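You operate a simulated robot arm through the tools that you are given. There is no shell and no other tool. Be economical: measure what you need, move in short steps, check, and stop when the job is done.

Carry out the task below with a simulated robot arm. There is one attempt and no reset: what you move stays moved.

TASK
Switch the pump switch on. Take the white filter from the window side of the island table and leave it on top of the light sensor. Fetch the grey filter and stand it on the top of the side table. Take the yellow flag from the narrow table and put it on the shelf under the short bench. Take the measuring jug and put it on the left half of the long bench. Take the red flag from the top of the short bench and put it on the grey mat. Close the chiller drawer. Put one of the plungers from the window side of the island table on the right half of the long bench. Put the yellow probe box from the window side of the island table on the white tray and the green probe box on the shelf under the island table. Fetch the cool pack from the top of the side table and set it on the window side of the island table. Switch the stirrer switch on. Fetch the ringed bottle from the top of the side table and stand it on the door side of the island table. Take the white rack and leave it on the blue mat. The order is free. Set down upright: grey filter, measuring jug, plunger, ringed bottle.

Only the result counts: the job must be done as asked and must still hold three seconds after the hand-in. Knocking over, shifting, dropping, spilling or breaking anything else fails it.

THE ROBOT
A 5-joint arm with a two-finger parallel gripper on a trunk, on a base that drives. Base frame: it is fixed to the floor where the robot stands at the start and does not move with it; the origin is under the middle of the robot, x ahead of it, y to its left, z up. Lengths are in m, angles in rad, forces in N, time in s.
It reaches about 1.134 m from its shoulder. Its first joint turns from -2.601 to 2.601 rad. Places, roughly: blue mat (25x27 cm) [4.12, 0.04, 0.9]; chiller drawer [1.6, -3.2, 1]; cool pack [1.25, 0.5, 0.75]; door side of the island table [1.2, -0.9, 0.9]; grey filter (5x5x11 cm) [1.5, 0.1, 1]; grey mat [4, 0.4, 0.9]; left half of the long bench [4.1, 0.5, 0.9]; light sensor [1.5, 0, 1]; measuring jug [1.5, 2.5, 1]; plunger (6x6x9 cm) [2, -1.1, 0.9]; probe box [1.75, -0.25, 1]; pump switch [1, 0, 1]; red flag (6x3x3 cm) [1.9, -3.4, 0.9]; right half of the long bench [4.5, -0.8, 0.9]; ringed bottle (9x9x18 cm) [1.1, 0.9, 0.8]; shelf under the island table [1.7, -0.5, 0.3]; shelf under the short bench [1.4, -3.3, 0.3]; stirrer switch [1.5, 0.9, 0.8]; top of the side table [1.3, 0.8, 0.7]; white filter (4x4x3 cm) [1.4, 0, 0.9]; white rack (16x15x11 cm) [0.5, 2.3, 0.9]; white tray (22x17x3 cm) [1.5, -0.3, 0.9]; window side of the island table [1.7, -0.5, 0.9]; yellow flag (6x3x3 cm) [-0.6, -3, 1]. Payload 1.57 kg.
The TCP is the grasp point between the finger pads, 0.03 m short of the fingertips. In the tool frame z runs along the fingers and y along their closing line. Largest opening 0.11 m; finger width 0.024, thickness 0.012; the body of the gripper, 0.048 by 0.112 m, starts 0.078 m behind the TCP.
Orientation is that of the tool frame in the base frame, as [roll, pitch, yaw] about the fixed x, y, z axes, in that order (R = Rz(yaw) Ry(pitch) Rx(roll)). With the fingers straight down and closing along the base's y, the tool's x points along the base's -x, its y along +y and its z along -z.

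THE INTERFACE
- The arm moves only by the tool move_arm. Its argument "motion" is one flat list of numbers, 6 for each row, row after row: the shift along the tool's x, y, z in units of 250 mm (1.0 is 250 mm), then the turn, a rotation vector about the tool's x, y, z in units of 45 degrees (1.0 is 45 degrees). In form: [dx, dy, dz, wx, wy, wz, dx, dy, dz, wx, wy, wz, ...]. A call has 1 to 10 rows; each row is the pose to reach, as a shift and turn from the pose commanded when the call began, along the tool's axes at that moment. "hand" is the closure in counts, from 0 (fully open) to 255 (shut), set as the call begins (left out, the last holds). A call with a number of a shift or a turn outside -1 to 1 is refused whole. Each row takes 0.2 s and may step no farther than 0.05 m and 0.15 rad from the row before; otherwise, or with a gripper value out of range, the whole call is refused. A pose out of reach is approached as far as the arm can. The call stops where the force on the tool passes 40 N (or 10 N more than at its start, if that is more) or the arm is blocked; 0.2 s more then pass. Each finger travels about 0.072 m/s and halts on what it meets, pressing with about 40 N; the grip force reading is that of the motor and also rises with nothing between the fingers. The clock runs only during rows and for 0.2 s after the last one: add rows that repeat a pose to give the fingers time. The reply holds the time, the measured pose of the TCP, the force on the tool along the base axes, the opening and the grip force, in the units named above and with some noise, with the torque about the TCP (base axes, N m) and any sound that the robot's microphone picked up.
- Cameras (640 x 400 px; columns grow to the right, rows downward): "scene" is now at [0.0124, 0.1669, 1.7256]; the picture's right is [-0.42, -0.91, 0.00], its down [-0.58, 0.27, -0.77] and it looks along [0.70, -0.32, -0.64] (base axes); focal length 252 px, centre (320, 200). "wrist" rides on the gripper at [0.07, 0.016, -0.141] in the tool frame; the picture's right is [-0.23, 0.97, 0.00], its down [-0.85, -0.20, -0.48] and it looks along [-0.47, -0.11, 0.88] (tool axes); focal length 222 px, centre (320, 200). There is no depth. A picture from a camera that has moved, and an enlarged one, comes with that camera's place and axes in the base frame and with its lens. The place of the scene camera against the robot may be out by one fixed shift of up to 0.025 m in any direction.
- get_image(camera): a new picture of that camera. The clock stands still meanwhile.
- slide_trunk(by): slides the trunk up (or, below 0, down) by that many m; the arm and the scene camera ride with it, the base frame stays. It gives what a move gives, with no picture.
- base_move(legs): drives the robot by 1 to 6 legs, each [ahead, turn to the left] in m and rad, along the robot's own axes; the way and the turn of a leg run together, so that a leg with both is an arc; at most 1.5 m and 3.142 rad a leg. The arm and the cameras ride along, it lands a little off, and it stops where it bumps. It gives what a move gives.
- head_to(pan, tilt): turns the head with the scene camera to pan (to the left, within 2.705 rad either way) and tilt (down, from -0.506 to 1.204), counted from straight ahead of the robot. It gives what a move gives.
- close_up(camera, box): a new picture of the part [left, top, right, bottom] of that camera's present view, enlarged. The clock stands still meanwhile.
- sign_off(): hands the job in; it is judged then, once.

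Work in short steps. Places have to be worked out from the pictures, the camera data and where the tool is seen: move nearer, look again, correct. Check each grasp and each placing, and mend what went wrong. You have 577 turns and 360 pictures in all, those below and enlarged ones among them. Open the gripper and draw the arm clear of the work before you hand the job in, unless the task says otherwise; then end with one line.

The tools are called after "Request:" by a JSON object that holds its "api" and its "payload". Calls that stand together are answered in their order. move_arm: Moves the arm, as the interface text tells. Its arguments: {"type":"object","properties":{"motion":{"type":"array"},"hand":{"type":"number"}},"required":["motion"]} The other tools are called the same way: slide_trunk (by) slides the trunk up or down; base_move (legs) drives the base; head_to (pan, tilt) turns the head that bears the scene camera; get_image (camera) takes a picture; close_up (camera, box) takes an enlarged picture of a part of a camera's view; sign_off () hands the job in.

At the start:

```text
time: 0.0
tool_pos: [0.6953, -0.3895, 1.0003]
tool_rot: [-3.141, 0.0, 3.132]
contact_force: [-0.3, -0.7, -0.6]
torque: [0.02, 0.0, 0.0]
gripper_width: 0.1102
finger_force: 0.0
trunk travel left (down, up): [-0.733, 0.237]
robot x, y, heading: [-0.0052, 0.0304, -0.002]
head pan, tilt: [-0.431, 0.688]
```

scene: 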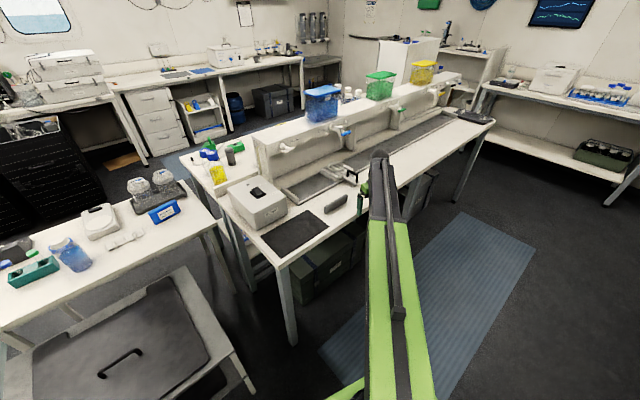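
wrist: 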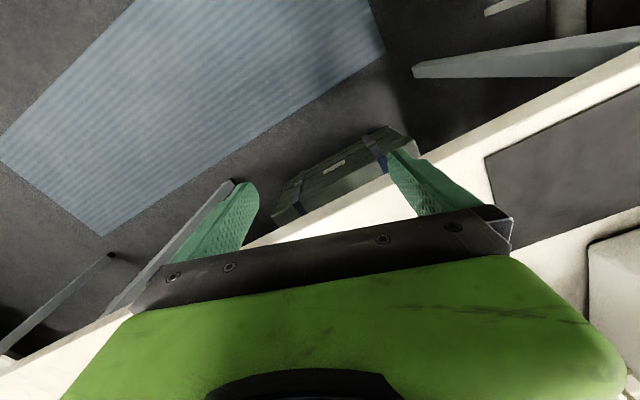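

I start by surveying the room with the head camera, beginning straight ahead and to the left.

Request:
{"api": "close_up", "payload": {"camera": "scene", "box": [160, 80, 400, 260]}}

Request:
{"api": "close_up", "payload": {"camera": "scene", "box": [0, 180, 240, 360]}}

Request:
{"api": "close_up", "payload": {"camera": "scene", "box": [400, 20, 640, 200]}}

Request:
{"api": "close_up", "payload": {"camera": "scene", "box": [0, 10, 240, 190]}}

```text
2.22 times, centred on (280, 170) of scene
camera zoom: at [0.0124, 0.1669, 1.7256], right [-0.42, -0.91, 0.0], down [-0.58, 0.27, -0.77], along [0.7, -0.32, -0.64], focal length 561 px, centre (409, 267)
```

zoom: 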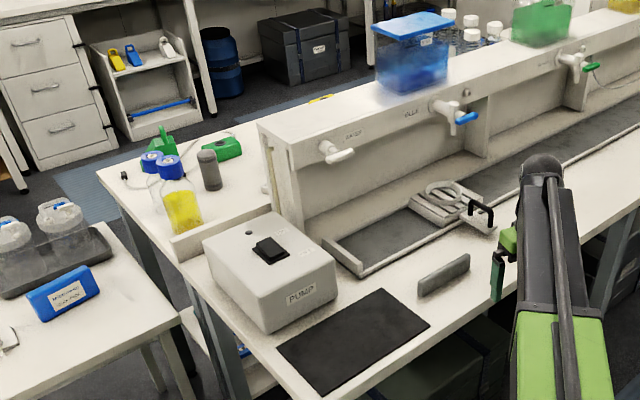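

```text
2.22 times, centred on (120, 270) of scene
camera zoom: at [0.0124, 0.1669, 1.7256], right [-0.42, -0.91, 0.0], down [-0.58, 0.27, -0.77], along [0.7, -0.32, -0.64], focal length 561 px, centre (764, 44)
```

zoom: 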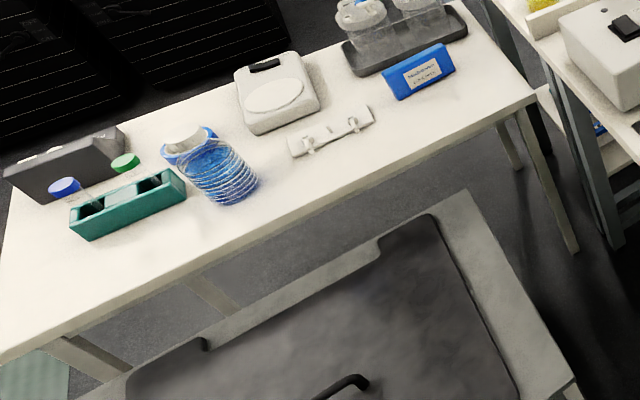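

```text
2.22 times, centred on (520, 110) of scene
camera zoom: at [0.0124, 0.1669, 1.7256], right [-0.42, -0.91, 0.0], down [-0.58, 0.27, -0.77], along [0.7, -0.32, -0.64], focal length 561 px, centre (-124, 400)
```

zoom: 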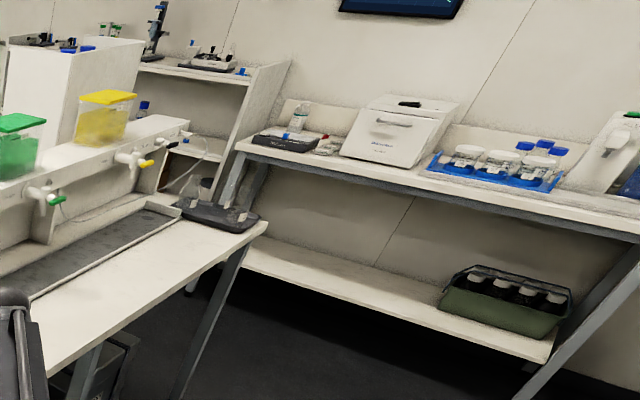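

```text
2.22 times, centred on (120, 100) of scene
camera zoom: at [0.0124, 0.1669, 1.7256], right [-0.42, -0.91, 0.0], down [-0.58, 0.27, -0.77], along [0.7, -0.32, -0.64], focal length 561 px, centre (764, 422)
```

zoom: 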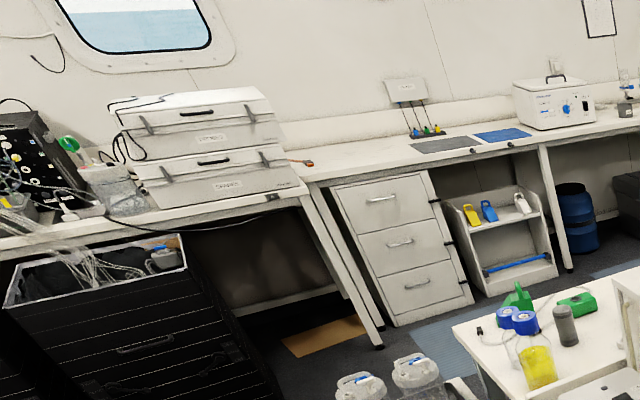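

Next I look left, right and behind for the other tables.

Request:
{"api": "head_to", "payload": {"pan": 0.9, "tilt": 0.5}}

Request:
{"api": "get_image", "payload": {"camera": "scene"}}

Request:
{"api": "head_to", "payload": {"pan": -1.3, "tilt": 0.4}}

Request:
{"api": "get_image", "payload": {"camera": "scene"}}

Request:
{"api": "head_to", "payload": {"pan": -2.3, "tilt": 0.4}}

Request:
{"api": "get_image", "payload": {"camera": "scene"}}

Request:
{"api": "head_to", "payload": {"pan": 2.2, "tilt": 0.4}}

Request:
{"api": "get_image", "payload": {"camera": "scene"}}

```text
time: 1.5
tool_pos: [0.6953, -0.3897, 1.0001]
tool_rot: [-3.141, 0.001, 3.13]
contact_force: [-0.8, -0.1, 1.0]
torque: [-0.03, 0.01, 0.01]
gripper_width: 0.1102
finger_force: 0.1
trunk travel left (down, up): [-0.733, 0.237]
robot x, y, heading: [-0.0051, 0.0282, -0.003]
head pan, tilt: [0.901, 0.499]
```

```text
353 pictures are left
camera scene: at [-0.0085, 0.2739, 1.7423], right [0.78, -0.62, 0.0], down [-0.3, -0.37, -0.88], along [0.55, 0.69, -0.48], focal length 252 px, centre (320, 200)
```

scene: 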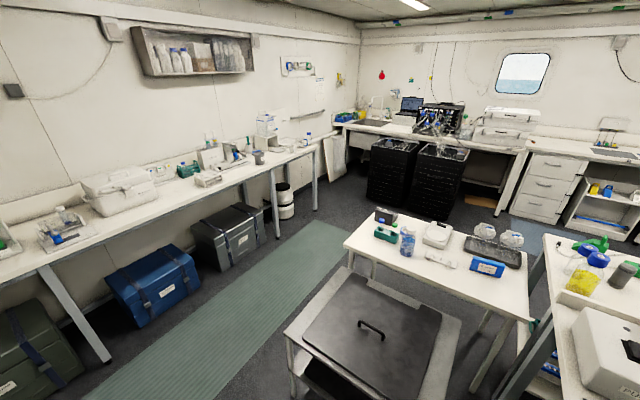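

```text
time: 3.6
tool_pos: [0.696, -0.3891, 0.9999]
tool_rot: [-3.141, -0.001, 3.131]
contact_force: [0.1, 0.9, 0.3]
torque: [-0.02, 0.02, -0.04]
gripper_width: 0.1098
finger_force: 0.1
trunk travel left (down, up): [-0.733, 0.237]
robot x, y, heading: [-0.0046, 0.0324, -0.006]
head pan, tilt: [-1.3, 0.4]
```

```text
352 pictures are left
camera scene: at [-0.0404, 0.1134, 1.7515], right [-0.96, -0.27, 0.0], down [-0.1, 0.38, -0.92], along [0.25, -0.89, -0.39], focal length 252 px, centre (320, 200)
```

scene: 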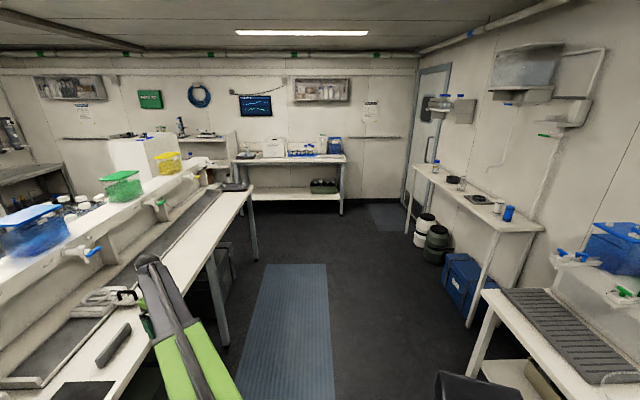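

```text
time: 4.8
tool_pos: [0.6958, -0.3901, 1.0002]
tool_rot: [3.141, 0.001, 3.131]
contact_force: [-0.4, 0.5, 0.4]
torque: [-0.01, 0.0, -0.02]
gripper_width: 0.1102
finger_force: 0.1
trunk travel left (down, up): [-0.733, 0.237]
robot x, y, heading: [-0.0006, 0.032, -0.006]
head pan, tilt: [-2.3, 0.4]
```

```text
351 pictures are left
camera scene: at [-0.1269, 0.1337, 1.7515], right [-0.75, 0.67, 0.0], down [0.26, 0.29, -0.92], along [-0.61, -0.69, -0.39], focal length 252 px, centre (320, 200)
```

scene: 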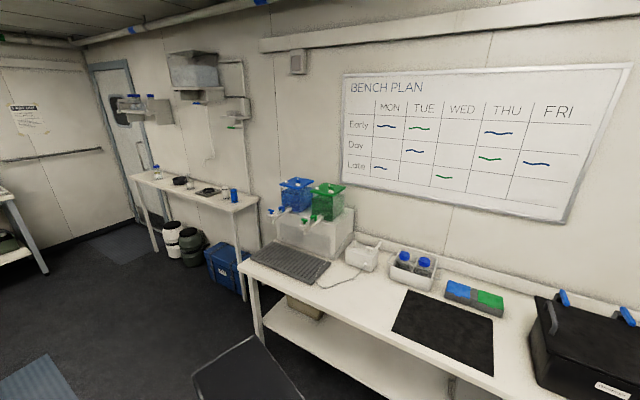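

```text
time: 8.4
tool_pos: [0.6951, -0.3907, 0.9996]
tool_rot: [3.141, 0.001, 3.131]
contact_force: [0.2, 0.4, 0.1]
torque: [0.0, -0.01, 0.0]
gripper_width: 0.11
finger_force: 0.0
trunk travel left (down, up): [-0.733, 0.237]
robot x, y, heading: [0.0001, 0.0301, -0.0]
head pan, tilt: [2.201, 0.4]
```

```text
350 pictures are left
camera scene: at [-0.1196, 0.2776, 1.7515], right [0.81, 0.59, 0.0], down [0.23, -0.31, -0.92], along [-0.54, 0.75, -0.39], focal length 252 px, centre (320, 200)
```

scene: 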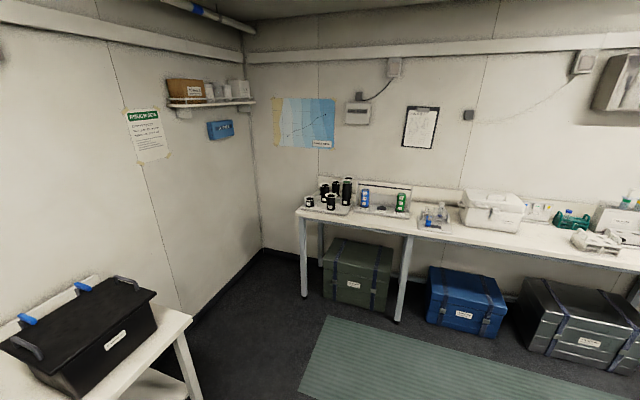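

The room layout is clear now. I look closely at the pump and the island's near end.

Request:
{"api": "head_to", "payload": {"pan": 0.0, "tilt": 0.75}}

Request:
{"api": "get_image", "payload": {"camera": "scene"}}

Request:
{"api": "close_up", "payload": {"camera": "scene", "box": [260, 40, 460, 200]}}

Request:
{"api": "head_to", "payload": {"pan": 0.0, "tilt": 1.2}}

Request:
{"api": "get_image", "payload": {"camera": "scene"}}

```text
time: 10.5
tool_pos: [0.6952, -0.3899, 1.001]
tool_rot: [-3.141, 0.002, 3.13]
contact_force: [-0.8, -0.3, -0.4]
torque: [0.01, -0.03, -0.02]
gripper_width: 0.1099
finger_force: 0.0
trunk travel left (down, up): [-0.733, 0.237]
robot x, y, heading: [-0.0042, 0.0324, 0.002]
head pan, tilt: [0.0, 0.75]
```

```text
349 pictures are left
camera scene: at [0.0177, 0.2027, 1.7204], right [0.0, -1.0, 0.0], down [-0.68, 0.0, -0.73], along [0.73, 0.0, -0.68], focal length 252 px, centre (320, 200)
```

scene: 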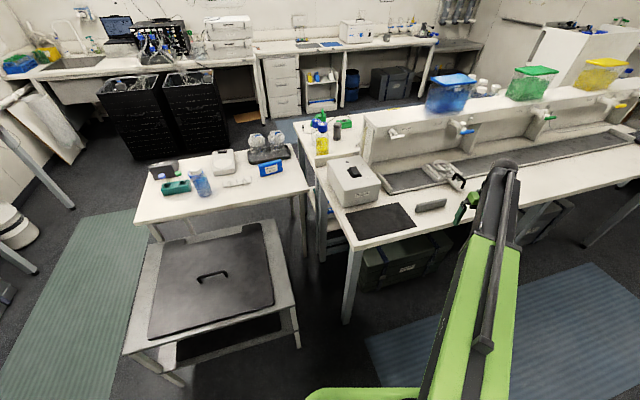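

```text
2.50 times, centred on (360, 120) of scene
camera zoom: at [0.0177, 0.2027, 1.7204], right [0.0, -1.0, 0.0], down [-0.68, 0.0, -0.73], along [0.73, 0.0, -0.68], focal length 631 px, centre (220, 400)
```

zoom: 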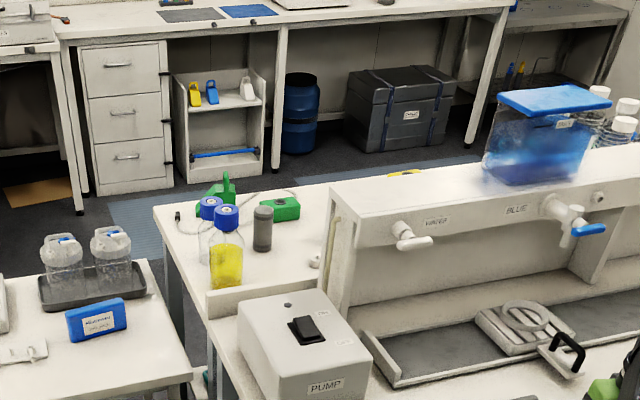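

```text
time: 11.4
tool_pos: [0.6966, -0.39, 0.9991]
tool_rot: [3.141, 0.001, 3.131]
contact_force: [0.1, 0.0, 0.0]
torque: [-0.01, -0.01, -0.02]
gripper_width: 0.1101
finger_force: 0.0
trunk travel left (down, up): [-0.733, 0.237]
robot x, y, heading: [-0.0049, 0.0312, -0.005]
head pan, tilt: [0.0, 1.201]
```

```text
347 pictures are left
camera scene: at [-0.0091, 0.2026, 1.6887], right [0.0, -1.0, 0.0], down [-0.93, 0.0, -0.36], along [0.36, 0.0, -0.93], focal length 252 px, centre (320, 200)
```

scene: 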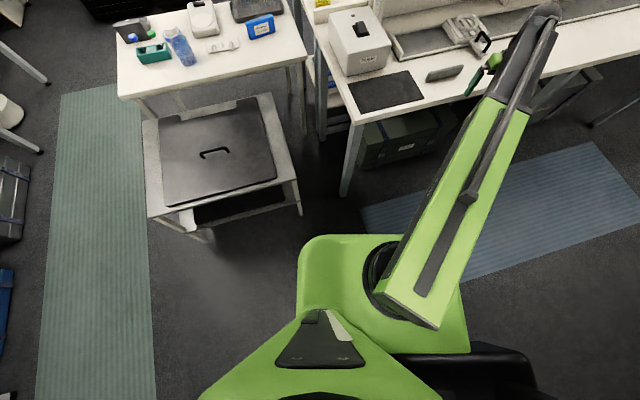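

The pump is at about (0.92, 0.05), with its switch near z 1.05. I raise the tool and bring it in front of the pump to look with the wrist camera.

Request:
{"api": "move_arm", "payload": {"motion": [0, 0.125, -0.125, 0, 0, 0, 0, 0.25, -0.25, 0, 0, 0, 0, 0.375, -0.375, 0, 0, 0, 0, 0.5, -0.5, 0, 0, 0, 0, 0.625, -0.625, 0, 0, 0, 0, 0.75, -0.75, 0, 0, 0, 0, 0.875, -0.875, 0, 0, 0, 0, 1, -1, 0, 0, 0], "hand": 255}}

Request:
{"api": "move_arm", "payload": {"motion": [0, 0.19, 0, 0, 0, 0, 0, 0.38, 0, 0, 0, 0, 0, 0.57, 0, 0, 0, 0, 0, 0.74, 0, 0, 0, 0]}}

Request:
{"api": "get_image", "payload": {"camera": "wrist"}}

```text
time: 13.2
tool_pos: [0.694, -0.1311, 0.9995]
tool_rot: [-3.14, 0.0, 3.132]
contact_force: [0.2, -0.2, -0.2]
torque: [-0.02, 0.02, 0.03]
gripper_width: 0.0
finger_force: 21.1
out of reach, approached as far as the arm can: row 1, 2, 3, 4, 5, 6, 7, 8
trunk travel left (down, up): [-0.733, 0.237]
robot x, y, heading: [-0.0042, 0.0313, -0.007]
head pan, tilt: [0.0, 1.201]
```

```text
time: 14.2
tool_pos: [0.6986, 0.0447, 0.9989]
tool_rot: [-3.141, -0.001, 3.131]
contact_force: [-0.8, -0.3, -0.7]
torque: [0.01, -0.04, 0.0]
gripper_width: 0.0
finger_force: 21.2
out of reach, approached as far as the arm can: row 1, 2, 3, 4
trunk travel left (down, up): [-0.733, 0.237]
robot x, y, heading: [-0.0067, 0.0284, -0.001]
head pan, tilt: [0.0, 1.201]
```

```text
346 pictures are left
camera wrist: at [0.6287, 0.0621, 1.1421], right [0.24, 0.97, 0.0], down [0.85, -0.21, 0.48], along [0.47, -0.11, -0.88], focal length 222 px, centre (320, 200)
```

wrist: 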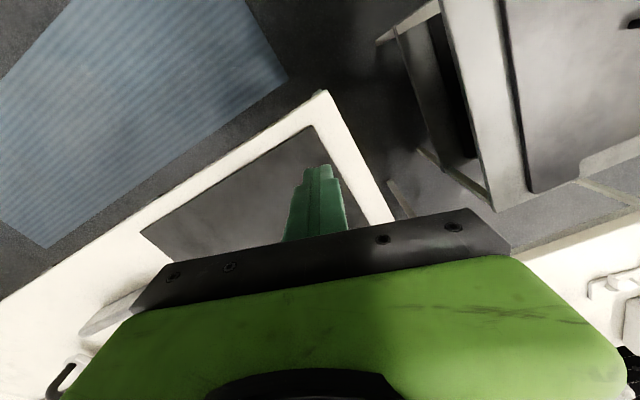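

The arm can't go higher at this trunk setting, so I raise the trunk and take a close-up of the switch.

Request:
{"api": "slide_trunk", "payload": {"by": 0.2}}

Request:
{"api": "head_to", "payload": {"pan": -0.15, "tilt": 0.75}}

Request:
{"api": "get_image", "payload": {"camera": "scene"}}

Request:
{"api": "close_up", "payload": {"camera": "scene", "box": [260, 100, 380, 200]}}

```text
time: 16.4
tool_pos: [0.6977, 0.0448, 1.1991]
tool_rot: [3.141, -0.001, 3.13]
contact_force: [0.3, 0.5, 0.2]
torque: [0.0, 0.0, 0.06]
gripper_width: 0.0
finger_force: 20.8
trunk travel left (down, up): [-0.933, 0.037]
robot x, y, heading: [-0.0015, 0.0352, -0.003]
head pan, tilt: [0.0, 1.201]
```

```text
time: 17.3
tool_pos: [0.6978, 0.0443, 1.1997]
tool_rot: [-3.141, 0.0, 3.132]
contact_force: [-0.2, -0.3, 1.3]
torque: [0.01, -0.01, 0.04]
gripper_width: 0.0
finger_force: 21.2
trunk travel left (down, up): [-0.933, 0.037]
robot x, y, heading: [-0.0059, 0.0325, -0.005]
head pan, tilt: [-0.15, 0.75]
```

```text
345 pictures are left
camera scene: at [0.0168, 0.1903, 1.9203], right [-0.15, -0.99, 0.0], down [-0.67, 0.1, -0.73], along [0.72, -0.11, -0.68], focal length 252 px, centre (320, 200)
```

scene: 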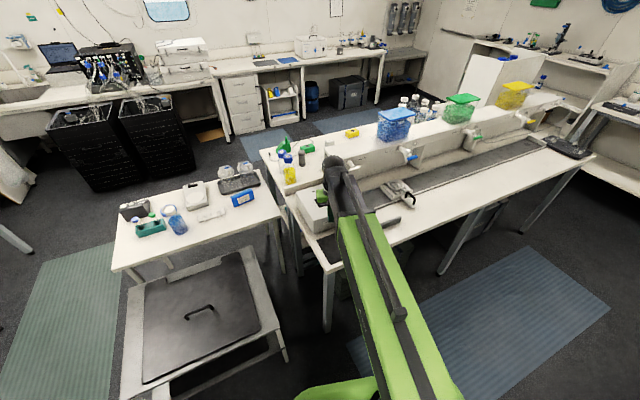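

```text
4.00 times, centred on (320, 150) of scene
camera zoom: at [0.0168, 0.1903, 1.9203], right [-0.15, -0.99, 0.0], down [-0.67, 0.1, -0.73], along [0.72, -0.11, -0.68], focal length 1010 px, centre (320, 400)
```

zoom: 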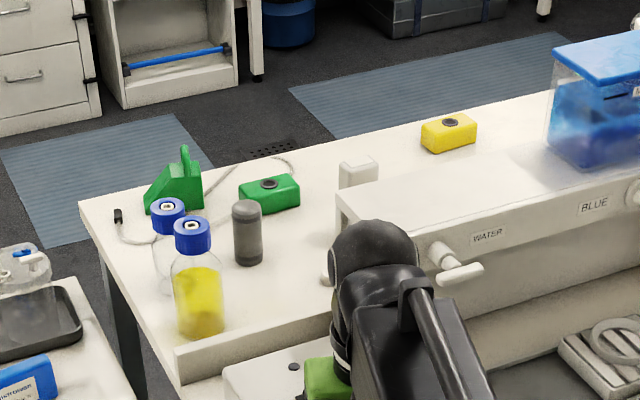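

The arm hides the pump, so I move it aside and zoom on the switch from the raised trunk.

Request:
{"api": "move_arm", "payload": {"motion": [0, -0.19, 0, 0, 0, 0, 0, -0.38, 0, 0, 0, 0, 0, -0.57, 0, 0, 0, 0, 0, -0.76, 0, 0, 0, 0, 0, -0.95, 0, 0, 0, 0]}}

Request:
{"api": "close_up", "payload": {"camera": "scene", "box": [284, 170, 364, 230]}}

Request:
{"api": "close_up", "payload": {"camera": "scene", "box": [270, 110, 370, 190]}}

Request:
{"api": "get_image", "payload": {"camera": "wrist"}}

```text
time: 18.5
tool_pos: [0.6919, -0.1944, 1.2003]
tool_rot: [3.141, 0.0, 3.133]
contact_force: [-0.3, -0.3, 0.4]
torque: [0.02, 0.0, -0.01]
gripper_width: 0.0
finger_force: 21.4
out of reach, approached as far as the arm can: row 4
trunk travel left (down, up): [-0.933, 0.037]
robot x, y, heading: [-0.003, 0.0323, -0.001]
head pan, tilt: [-0.15, 0.75]
```

```text
6.67 times, centred on (324, 200) of scene
camera zoom: at [0.0166, 0.1891, 1.9205], right [-0.15, -0.99, 0.0], down [-0.67, 0.1, -0.73], along [0.72, -0.11, -0.68], focal length 1684 px, centre (293, 200)
```

zoom: 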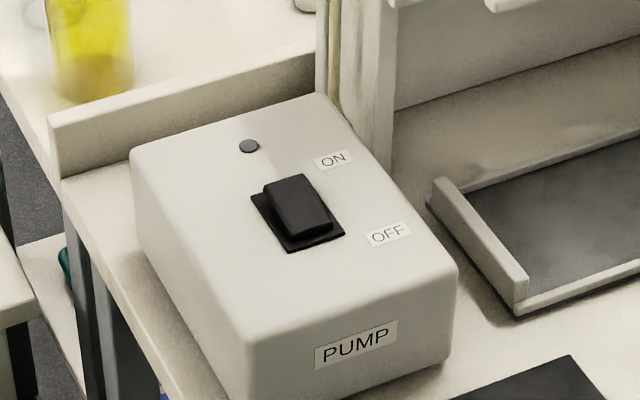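

```text
5.00 times, centred on (320, 150) of scene
camera zoom: at [0.0166, 0.1891, 1.9205], right [-0.15, -0.99, 0.0], down [-0.67, 0.1, -0.73], along [0.72, -0.11, -0.68], focal length 1263 px, centre (320, 450)
```

zoom: 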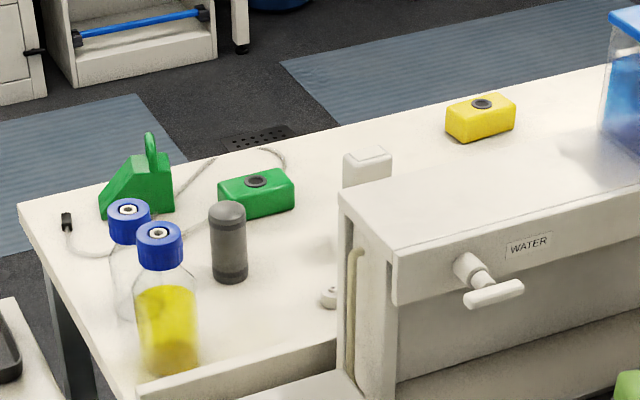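

```text
341 pictures are left
camera wrist: at [0.6239, -0.1767, 1.3421], right [0.24, 0.97, 0.0], down [0.85, -0.21, 0.48], along [0.47, -0.11, -0.88], focal length 222 px, centre (320, 200)
```

wrist: 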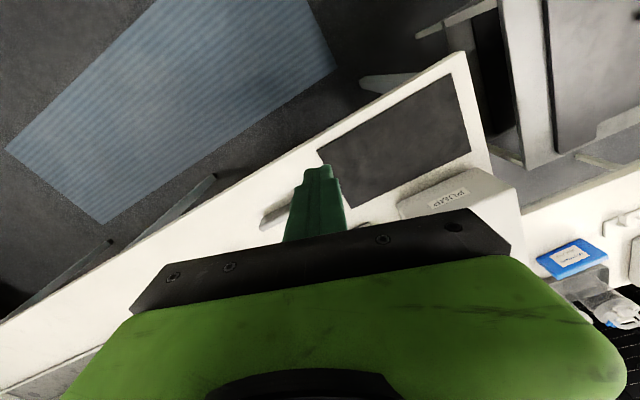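

From triangulation the rocker is at about (0.953, 0.042, 1.025), and its ON half is the far end near (0.975, 0.057). I move the closed fingers above it in two legs and check with the wrist camera.

Request:
{"api": "move_arm", "payload": {"motion": [-0.12, 0.12, 0.0, 0, 0, 0, -0.24, 0.24, 0, 0, 0, 0, -0.36, 0.36, 0, 0, 0, 0, -0.48, 0.48, 0, 0, 0, 0, -0.6, 0.6, 0, 0, 0, 0, -0.72, 0.72, 0, 0, 0, 0, -0.84, 0.84, 0, 0, 0, 0, -0.9, 0.95, 0, 0, 0, 0]}}

Request:
{"api": "get_image", "payload": {"camera": "wrist"}}

```text
time: 20.3
tool_pos: [0.923, 0.0428, 1.1986]
tool_rot: [-3.142, 0.0, 3.13]
contact_force: [0.4, -0.3, 0.2]
torque: [0.0, -0.03, 0.02]
gripper_width: 0.0
finger_force: 21.0
out of reach, approached as far as the arm can: row 2
trunk travel left (down, up): [-0.933, 0.037]
robot x, y, heading: [-0.0067, 0.0366, -0.004]
head pan, tilt: [-0.15, 0.75]
```

```text
340 pictures are left
camera wrist: at [0.853, 0.06, 1.3421], right [0.24, 0.97, 0.0], down [0.85, -0.21, 0.48], along [0.47, -0.11, -0.88], focal length 222 px, centre (320, 200)
```

wrist: 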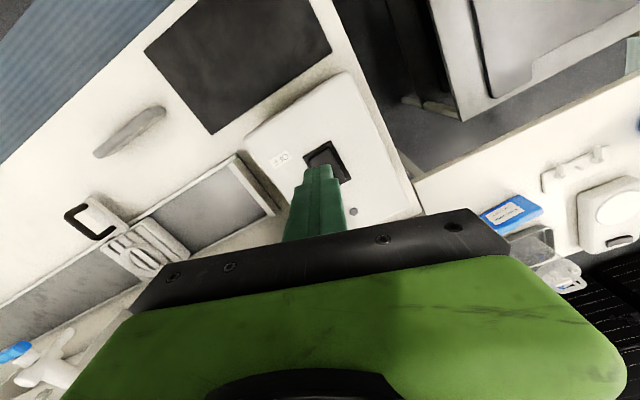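

The wrist view confirms the rocker centre at about (0.958, 0.043). I move over the ON end at (0.977, 0.052) and lower slowly until the force stops the move.

Request:
{"api": "move_arm", "payload": {"motion": [-0.11, 0.02, 0.1, 0, 0, 0, -0.216, 0.036, 0.25, 0, 0, 0, -0.216, 0.036, 0.4, 0, 0, 0]}}

Request:
{"api": "move_arm", "payload": {"motion": [0, 0, 0.04, 0, 0, 0, 0, 0, 0.08, 0, 0, 0, 0, 0, 0.12, 0, 0, 0, 0, 0, 0.16, 0, 0, 0, 0, 0, 0.2, 0, 0, 0, 0, 0, 0.24, 0, 0, 0, 0, 0, 0.28, 0, 0, 0]}}

Request:
{"api": "get_image", "payload": {"camera": "wrist"}}

```text
time: 21.1
tool_pos: [0.9421, 0.046, 1.1994]
tool_rot: [3.141, 0.001, 3.131]
contact_force: [-0.3, 0.2, 0.1]
torque: [0.02, 0.02, 0.0]
gripper_width: 0.0
finger_force: 20.7
out of reach, approached as far as the arm can: row 1, 2, 3
trunk travel left (down, up): [-0.933, 0.037]
robot x, y, heading: [-0.0032, 0.0289, -0.003]
head pan, tilt: [-0.15, 0.75]
```

```text
time: 22.7
tool_pos: [0.9427, 0.044, 1.2001]
tool_rot: [3.14, -0.001, 3.132]
contact_force: [0.8, -0.4, 0.0]
torque: [0.01, 0.0, 0.02]
gripper_width: 0.0002
finger_force: 21.1
out of reach, approached as far as the arm can: row 1, 2, 3, 4, 5, 6, 7
trunk travel left (down, up): [-0.933, 0.037]
robot x, y, heading: [-0.0048, 0.0332, -0.003]
head pan, tilt: [-0.15, 0.75]
```

```text
339 pictures are left
camera wrist: at [0.8728, 0.0617, 1.3421], right [0.24, 0.97, 0.0], down [0.85, -0.21, 0.48], along [0.47, -0.11, -0.88], focal length 222 px, centre (320, 200)
```

wrist: 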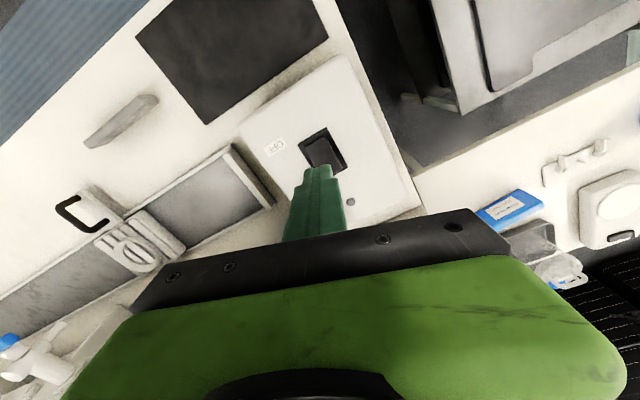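

Vertical moves seem fixed by the trunk height when the tool points down, so this acts like a SCARA arm. I test a pure x shift first.

Request:
{"api": "move_arm", "payload": {"motion": [-0.07, 0.03, 0, 0, 0, 0, -0.14, 0.03, 0, 0, 0, 0]}}

Request:
{"api": "slide_trunk", "payload": {"by": -0.1}}

Request:
{"api": "get_image", "payload": {"camera": "wrist"}}

```text
time: 23.3
tool_pos: [0.9422, 0.0515, 1.1996]
tool_rot: [-3.141, 0.003, 3.132]
contact_force: [0.5, 0.1, 0.2]
torque: [-0.01, -0.03, 0.0]
gripper_width: 0.0
finger_force: 21.0
out of reach, approached as far as the arm can: row 1, 2
trunk travel left (down, up): [-0.933, 0.037]
robot x, y, heading: [-0.0037, 0.032, -0.002]
head pan, tilt: [-0.15, 0.75]
```

```text
time: 24.6
tool_pos: [0.9413, 0.0515, 1.1004]
tool_rot: [3.14, 0.002, 3.132]
contact_force: [0.5, 0.4, 0.1]
torque: [-0.03, 0.01, 0.0]
gripper_width: 0.0002
finger_force: 21.5
trunk travel left (down, up): [-0.833, 0.137]
robot x, y, heading: [-0.0038, 0.0327, -0.002]
head pan, tilt: [-0.15, 0.75]
```

```text
338 pictures are left
camera wrist: at [0.8727, 0.0687, 1.2421], right [0.24, 0.97, 0.0], down [0.85, -0.21, 0.48], along [0.47, -0.11, -0.88], focal length 222 px, centre (320, 200)
```

wrist: 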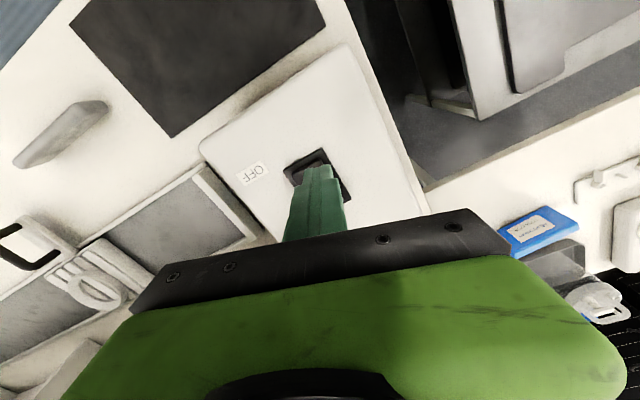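

The tool-down radius limit is about 0.945 m, so I drive 0.06 m forward and then fine-adjust with the arm.

Request:
{"api": "base_move", "payload": {"legs": [[0.07, 0]]}}

Request:
{"api": "get_image", "payload": {"camera": "wrist"}}

```text
time: 25.6
tool_pos: [1.0149, 0.0508, 1.0985]
tool_rot: [-3.141, 0.001, 3.13]
contact_force: [1.2, 1.1, -0.4]
torque: [0.02, 0.04, -0.02]
gripper_width: 0.0
finger_force: 20.7
trunk travel left (down, up): [-0.833, 0.137]
robot x, y, heading: [0.0646, 0.0348, -0.003]
head pan, tilt: [-0.15, 0.75]
```

```text
337 pictures are left
camera wrist: at [0.9453, 0.0687, 1.2407], right [0.24, 0.97, 0.0], down [0.85, -0.21, 0.48], along [0.47, -0.11, -0.88], focal length 222 px, centre (320, 200)
```

wrist: 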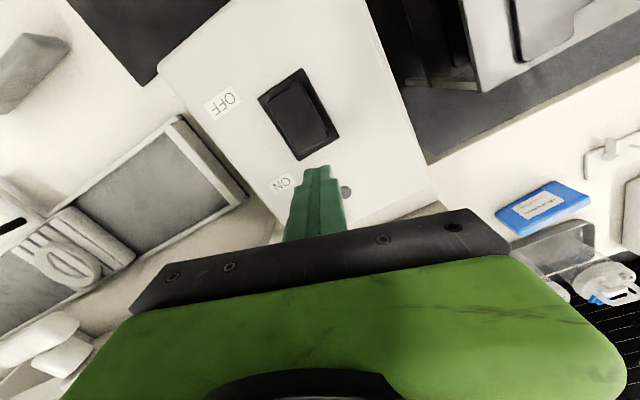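

The rocker spans x 0.945 to 0.993. I shift to (0.983, 0.052) and lower the trunk in small steps.

Request:
{"api": "move_arm", "payload": {"motion": [0.128, 0.005, 0, 0, 0, 0]}}

Request:
{"api": "slide_trunk", "payload": {"by": -0.03}}

Request:
{"api": "slide_trunk", "payload": {"by": -0.01}}

Request:
{"api": "get_image", "payload": {"camera": "wrist"}}

```text
time: 26.0
tool_pos: [0.9789, 0.053, 1.1014]
tool_rot: [-3.141, 0.002, 3.13]
contact_force: [-0.1, 0.7, 0.5]
torque: [0.0, 0.05, 0.01]
gripper_width: 0.0002
finger_force: 22.0
trunk travel left (down, up): [-0.833, 0.137]
robot x, y, heading: [0.0679, 0.0294, -0.002]
head pan, tilt: [-0.15, 0.75]
```

```text
time: 26.8
tool_pos: [0.9803, 0.0529, 1.0691]
tool_rot: [-3.141, 0.002, 3.131]
contact_force: [0.7, 0.3, 0.2]
torque: [0.02, -0.03, 0.0]
gripper_width: 0.0
finger_force: 21.5
trunk travel left (down, up): [-0.803, 0.167]
robot x, y, heading: [0.0679, 0.0306, 0.001]
head pan, tilt: [-0.15, 0.75]
```

```text
time: 27.3
tool_pos: [0.981, 0.0533, 1.0611]
tool_rot: [-3.141, 0.003, 3.131]
contact_force: [8.7, 1.0, 18.0]
torque: [0.03, -0.12, -0.01]
gripper_width: 0.0
finger_force: 21.3
trunk travel left (down, up): [-0.793, 0.177]
robot x, y, heading: [0.0693, 0.0307, 0.001]
head pan, tilt: [-0.15, 0.75]
```

```text
336 pictures are left
camera wrist: at [0.9106, 0.07, 1.2029], right [0.24, 0.97, 0.0], down [0.85, -0.21, 0.48], along [0.47, -0.11, -0.88], focal length 222 px, centre (320, 200)
```

wrist: 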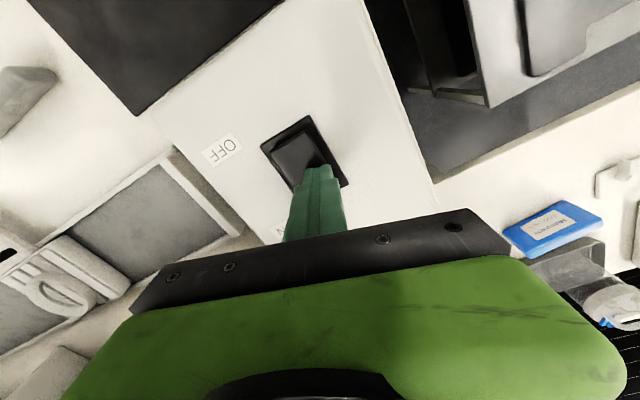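

Contact is at 18 N, so I press a little further.

Request:
{"api": "slide_trunk", "payload": {"by": -0.008}}

Request:
{"api": "get_image", "payload": {"camera": "wrist"}}

```text
time: 27.6
tool_pos: [0.981, 0.0527, 1.0615]
tool_rot: [-3.141, 0.008, 3.132]
contact_force: [-0.3, 0.9, 19.6]
torque: [0.06, 0.22, 0.02]
gripper_width: 0.0
finger_force: 21.5
trunk travel left (down, up): [-0.792, 0.178]
robot x, y, heading: [0.0695, 0.0328, -0.007]
head pan, tilt: [-0.15, 0.75]
stopped: the force on the tool passed its limit at 52 N (the readings are from after the stop); the commanded pose is now the measured one
```

```text
335 pictures are left
camera wrist: at [0.9101, 0.07, 1.2027], right [0.24, 0.97, 0.0], down [0.85, -0.21, 0.48], along [0.47, -0.11, -0.87], focal length 222 px, centre (320, 200)
```

wrist: 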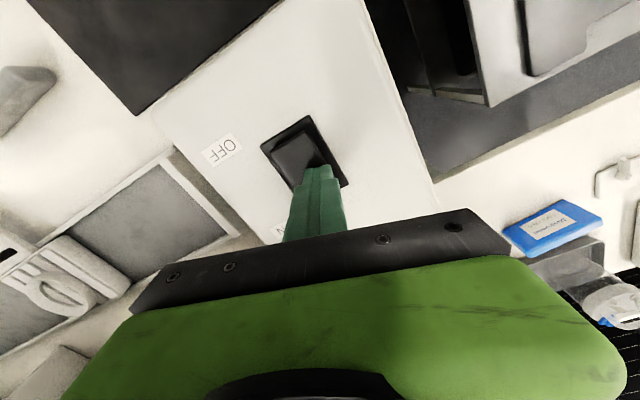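

It reached 52 N. I raise the tool and check the rocker and lamp.

Request:
{"api": "slide_trunk", "payload": {"by": 0.14}}

Request:
{"api": "move_arm", "payload": {"motion": [0.15, -0.15, 0, 0, 0, 0, 0.25, -0.3, 0, 0, 0, 0, 0.35, -0.45, 0, 0, 0, 0, 0.45, -0.6, 0, 0, 0, 0, 0.55, -0.75, 0, 0, 0, 0, 0.65, -0.9, 0, 0, 0, 0]}}

Request:
{"api": "close_up", "payload": {"camera": "scene", "box": [280, 160, 380, 240]}}

```text
time: 29.3
tool_pos: [0.9819, 0.0533, 1.1981]
tool_rot: [-3.141, 0.008, 3.131]
contact_force: [-0.2, 0.9, -0.7]
torque: [0.02, -0.05, 0.04]
gripper_width: 0.0001
finger_force: 21.7
trunk travel left (down, up): [-0.932, 0.038]
robot x, y, heading: [0.0695, 0.03, 0.001]
head pan, tilt: [-0.15, 0.75]
```

```text
refused: row 1 steps farther than a row can; nothing moved
```

```text
5.00 times, centred on (330, 200) of scene
camera zoom: at [0.0877, 0.1903, 1.9197], right [-0.15, -0.99, 0.0], down [-0.67, 0.1, -0.73], along [0.72, -0.11, -0.68], focal length 1263 px, centre (270, 200)
```

zoom: 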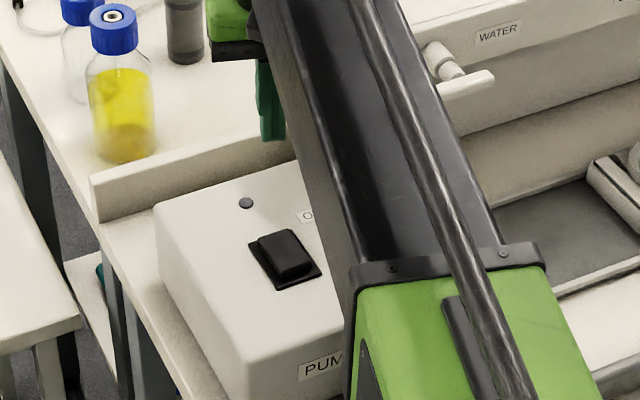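

I zoom further on the rocker to tell its state.

Request:
{"api": "close_up", "payload": {"camera": "scene", "box": [308, 188, 348, 220]}}

Request:
{"api": "get_image", "payload": {"camera": "wrist"}}

```text
12.50 times, centred on (328, 204) of scene
camera zoom: at [0.0877, 0.1903, 1.9197], right [-0.15, -0.99, 0.0], down [-0.67, 0.1, -0.73], along [0.72, -0.11, -0.68], focal length 3156 px, centre (220, 150)
```

zoom: 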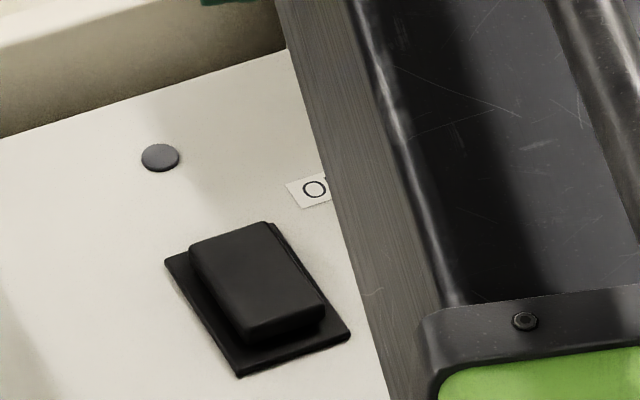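

```text
332 pictures are left
camera wrist: at [0.912, 0.07, 1.341], right [0.24, 0.97, 0.0], down [0.85, -0.21, 0.48], along [0.47, -0.11, -0.88], focal length 222 px, centre (320, 200)
```

wrist: 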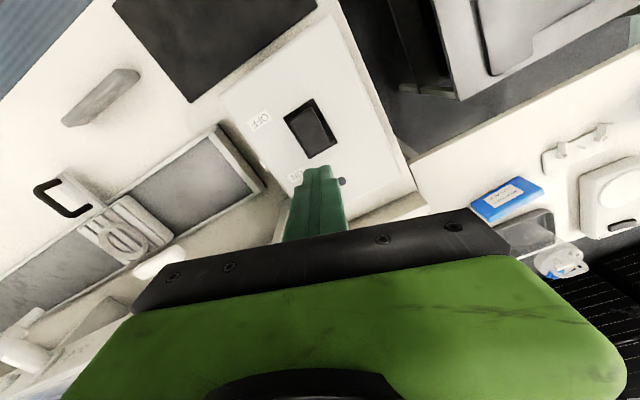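

I compare with a wrist close-up, where both labels are visible.

Request:
{"api": "close_up", "payload": {"camera": "wrist", "box": [250, 80, 370, 190]}}

Request:
{"api": "move_arm", "payload": {"motion": [0.1, -0.1, 0, 0, 0, 0, 0.2, -0.25, 0, 0, 0, 0, 0.3, -0.4, 0, 0, 0, 0, 0.35, -0.55, 0, 0, 0, 0, 0.4, -0.7, 0, 0, 0, 0, 0.45, -0.85, 0, 0, 0, 0]}}

Request:
{"api": "close_up", "payload": {"camera": "scene", "box": [308, 188, 348, 220]}}

```text
3.64 times, centred on (310, 135) of wrist
camera zoom: at [0.912, 0.07, 1.341], right [0.24, 0.97, 0.0], down [0.85, -0.21, 0.48], along [0.47, -0.11, -0.88], focal length 808 px, centre (356, 436)
```

zoom: 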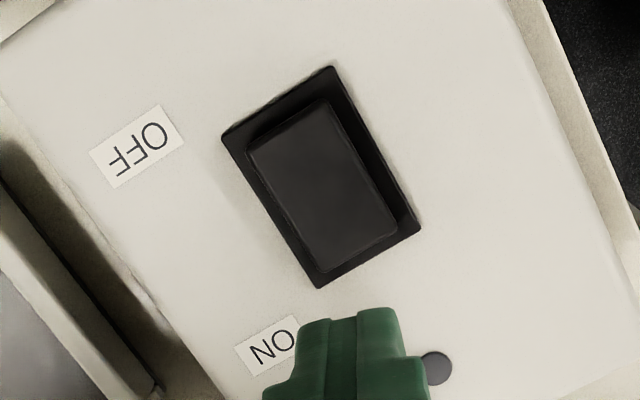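

```text
time: 30.7
tool_pos: [0.8679, -0.1608, 1.1994]
tool_rot: [3.141, 0.007, 3.131]
contact_force: [0.1, 0.8, 0.5]
torque: [0.01, 0.02, 0.01]
gripper_width: 0.0001
finger_force: 21.8
trunk travel left (down, up): [-0.932, 0.038]
robot x, y, heading: [0.0669, 0.0335, 0.0]
head pan, tilt: [-0.15, 0.75]
```

```text
12.50 times, centred on (328, 204) of scene
camera zoom: at [0.0874, 0.1894, 1.9198], right [-0.15, -0.99, 0.0], down [-0.67, 0.1, -0.73], along [0.72, -0.11, -0.68], focal length 3156 px, centre (220, 150)
```

zoom: 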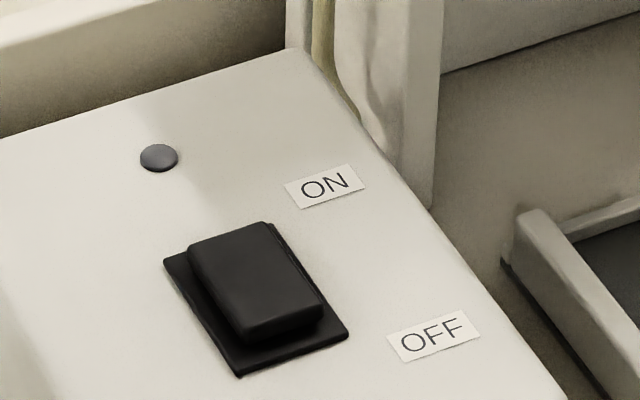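

The rocker's OFF end now stands raised and its ON end is down, so I judge the pump to be on. Before driving I look at my own base footprint and the routes on both sides.

Request:
{"api": "head_to", "payload": {"pan": 2.6, "tilt": 1.2}}

Request:
{"api": "get_image", "payload": {"camera": "scene"}}

Request:
{"api": "head_to", "payload": {"pan": -2.3, "tilt": 1.2}}

Request:
{"api": "get_image", "payload": {"camera": "scene"}}

Request:
{"api": "head_to", "payload": {"pan": -0.7, "tilt": 0.35}}

Request:
{"api": "get_image", "payload": {"camera": "scene"}}

Request:
{"api": "head_to", "payload": {"pan": 0.4, "tilt": 0.45}}

Request:
{"api": "get_image", "payload": {"camera": "scene"}}

```text
time: 33.1
tool_pos: [0.8677, -0.162, 1.1988]
tool_rot: [3.141, 0.007, 3.131]
contact_force: [0.7, -0.3, -0.3]
torque: [0.02, 0.03, 0.01]
gripper_width: 0.0001
finger_force: 22.1
trunk travel left (down, up): [-0.932, 0.038]
robot x, y, heading: [0.0697, 0.035, -0.003]
head pan, tilt: [2.601, 1.201]
heard: click
```

```text
329 pictures are left
camera scene: at [-0.0422, 0.2315, 1.888], right [0.52, 0.86, 0.0], down [0.8, -0.48, -0.36], along [-0.31, 0.19, -0.93], focal length 252 px, centre (320, 200)
```

scene: 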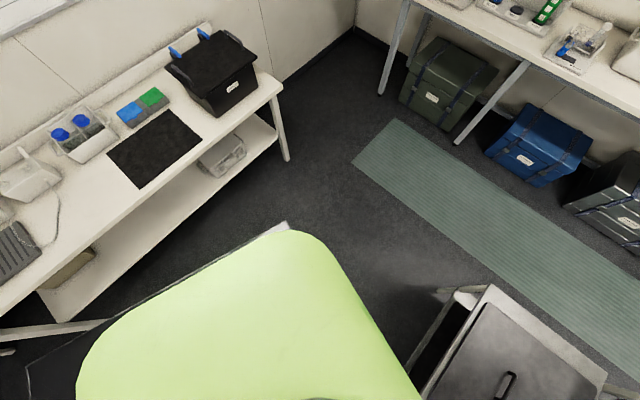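

```text
time: 37.0
tool_pos: [0.8682, -0.1606, 1.1995]
tool_rot: [-3.14, 0.006, 3.13]
contact_force: [-0.1, 0.1, -0.1]
torque: [0.0, 0.0, 0.0]
gripper_width: 0.0002
finger_force: 20.9
trunk travel left (down, up): [-0.932, 0.038]
robot x, y, heading: [0.0676, 0.0353, 0.0]
head pan, tilt: [-2.3, 1.201]
```

```text
328 pictures are left
camera scene: at [-0.0316, 0.161, 1.888], right [-0.74, 0.67, 0.0], down [0.62, 0.69, -0.36], along [-0.24, -0.27, -0.93], focal length 252 px, centre (320, 200)
```

scene: 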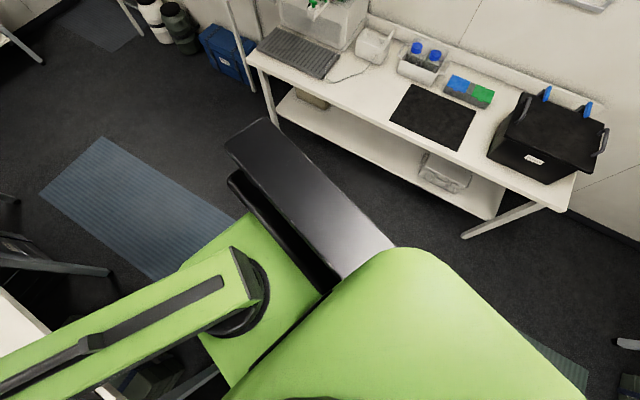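

```text
time: 38.7
tool_pos: [0.8672, -0.1605, 1.1993]
tool_rot: [3.141, 0.006, 3.131]
contact_force: [0.2, 0.2, -0.5]
torque: [0.02, 0.01, 0.01]
gripper_width: 0.0
finger_force: 21.6
trunk travel left (down, up): [-0.932, 0.038]
robot x, y, heading: [0.0657, 0.0288, -0.004]
head pan, tilt: [-0.7, 0.351]
```

```text
327 pictures are left
camera scene: at [0.0768, 0.1425, 1.9554], right [-0.65, -0.76, 0.0], down [-0.26, 0.22, -0.94], along [0.72, -0.61, -0.34], focal length 252 px, centre (320, 200)
```

scene: 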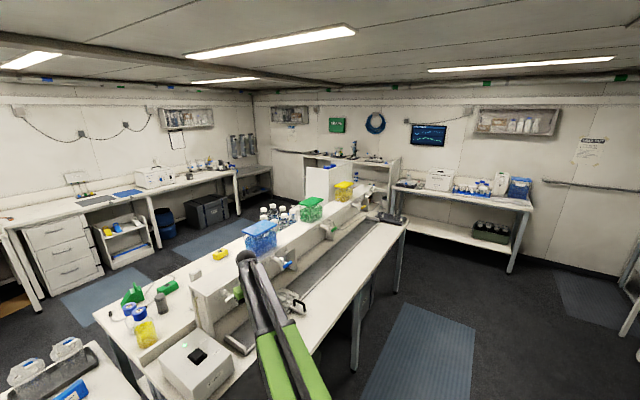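

```text
time: 40.0
tool_pos: [0.8676, -0.1606, 1.1991]
tool_rot: [3.141, 0.006, 3.131]
contact_force: [-0.3, -0.2, 0.4]
torque: [0.01, 0.0, -0.03]
gripper_width: 0.0
finger_force: 21.4
trunk travel left (down, up): [-0.932, 0.038]
robot x, y, heading: [0.0683, 0.0326, -0.001]
head pan, tilt: [0.4, 0.45]
```

```text
326 pictures are left
camera scene: at [0.0905, 0.2383, 1.9462], right [0.39, -0.92, 0.0], down [-0.4, -0.17, -0.9], along [0.83, 0.35, -0.44], focal length 252 px, centre (320, 200)
```

scene: 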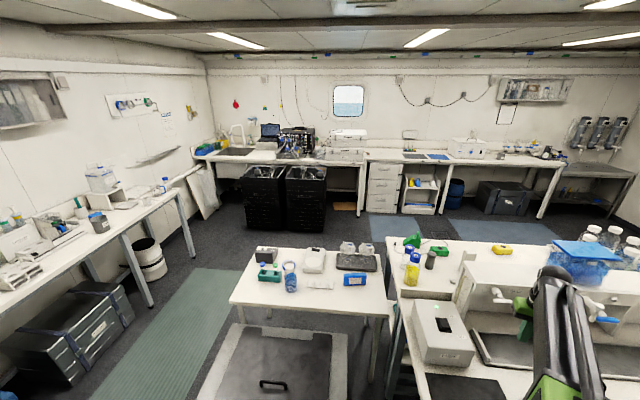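

There appears to be a green lamp on the pump, so I zoom to confirm. I also zoom on the route past the side table.

Request:
{"api": "close_up", "payload": {"camera": "scene", "box": [400, 270, 480, 350]}}

Request:
{"api": "close_up", "payload": {"camera": "scene", "box": [160, 160, 440, 340]}}

```text
5.00 times, centred on (440, 310) of scene
camera zoom: at [0.0905, 0.2383, 1.9462], right [0.39, -0.92, 0.0], down [-0.4, -0.17, -0.9], along [0.83, 0.35, -0.44], focal length 1263 px, centre (-280, -350)
```

zoom: 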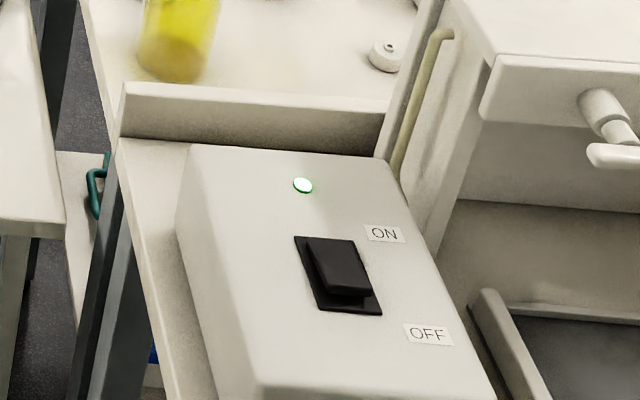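

```text
2.22 times, centred on (300, 250) of scene
camera zoom: at [0.0905, 0.2383, 1.9462], right [0.39, -0.92, 0.0], down [-0.4, -0.17, -0.9], along [0.83, 0.35, -0.44], focal length 561 px, centre (364, 89)
```

zoom: 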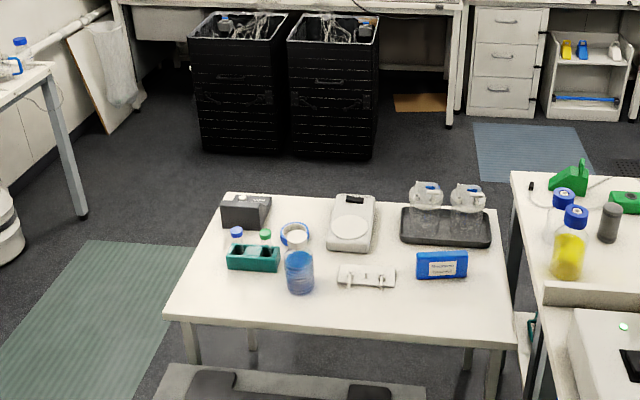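

The pump lamp is lit green, so it's on. The room is turned about 0.29 rad against my frame, and the lane left of the side table is free. I drive there backwards with the arm drawn in, to fetch the ringed bottle.

Request:
{"api": "move_arm", "payload": {"motion": [0.15, 0.1, 0, 0, 0, 0, 0.3, 0.2, 0, 0, 0, 0, 0.45, 0.3, 0, 0, 0, 0, 0.6, 0.4, 0, 0, 0, 0]}}

Request:
{"api": "base_move", "payload": {"legs": [[0, -1.28], [-1.34, 0]]}}

Request:
{"api": "head_to", "payload": {"pan": 1.4, "tilt": 0.6}}

Request:
{"api": "get_image", "payload": {"camera": "scene"}}

```text
time: 41.0
tool_pos: [0.7151, -0.0565, 1.1998]
tool_rot: [3.141, 0.007, 3.132]
contact_force: [-0.4, -0.2, 1.1]
torque: [0.01, 0.01, 0.01]
gripper_width: 0.0
finger_force: 21.3
trunk travel left (down, up): [-0.932, 0.038]
robot x, y, heading: [0.0625, 0.0297, -0.005]
head pan, tilt: [0.4, 0.45]
```

```text
time: 50.8
tool_pos: [-0.2182, 0.6529, 1.1982]
tool_rot: [-3.141, 0.007, 1.877]
contact_force: [0.3, 0.5, 0.3]
torque: [-0.03, 0.0, 0.03]
gripper_width: 0.0
finger_force: 21.6
trunk travel left (down, up): [-0.932, 0.038]
robot x, y, heading: [-0.3366, 1.2988, -1.252]
head pan, tilt: [0.4, 0.45]
```

```text
time: 52.1
tool_pos: [-0.2175, 0.6535, 1.1989]
tool_rot: [-3.14, 0.006, 1.875]
contact_force: [0.2, 0.7, 0.1]
torque: [0.02, -0.02, 0.01]
gripper_width: 0.0
finger_force: 21.5
trunk travel left (down, up): [-0.932, 0.038]
robot x, y, heading: [-0.3353, 1.2962, -1.252]
head pan, tilt: [1.4, 0.6]
```

```text
323 pictures are left
camera scene: at [-0.1181, 1.4082, 1.9326], right [0.15, -0.99, 0.0], down [-0.56, -0.08, -0.83], along [0.82, 0.12, -0.56], focal length 252 px, centre (320, 200)
```

scene: 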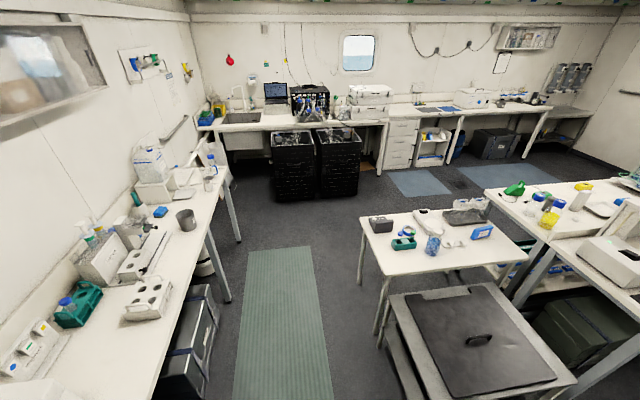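

The lane is clear. I turn to face the window and drive up beside the side table.

Request:
{"api": "base_move", "payload": {"legs": [[0, 1.54], [1.22, 0]]}}

Request:
{"api": "head_to", "payload": {"pan": -1.2, "tilt": 0.9}}

Request:
{"api": "get_image", "payload": {"camera": "scene"}}

```text
time: 62.0
tool_pos: [1.4789, 1.7403, 1.1992]
tool_rot: [-3.141, 0.005, -2.86]
contact_force: [0.4, -0.3, 0.2]
torque: [0.01, 0.02, -0.02]
gripper_width: 0.0001
finger_force: 21.6
trunk travel left (down, up): [-0.932, 0.038]
robot x, y, heading: [0.8303, 1.6354, 0.3]
head pan, tilt: [1.4, 0.6]
```

```text
time: 64.3
tool_pos: [1.4782, 1.7404, 1.1994]
tool_rot: [3.14, 0.007, -2.86]
contact_force: [0.7, -0.4, 0.5]
torque: [-0.01, -0.04, 0.0]
gripper_width: 0.0
finger_force: 21.5
trunk travel left (down, up): [-0.932, 0.038]
robot x, y, heading: [0.8295, 1.6345, 0.295]
head pan, tilt: [-1.201, 0.901]
```

```text
322 pictures are left
camera scene: at [0.7695, 1.7261, 1.9079], right [-0.78, -0.62, 0.0], down [-0.49, 0.61, -0.62], along [0.39, -0.49, -0.78], focal length 252 px, centre (320, 200)
```

scene: 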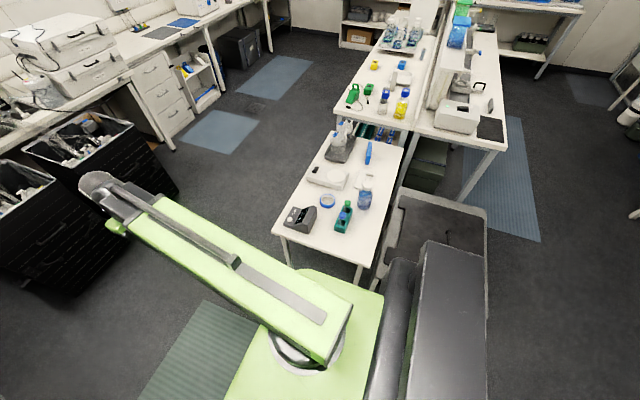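

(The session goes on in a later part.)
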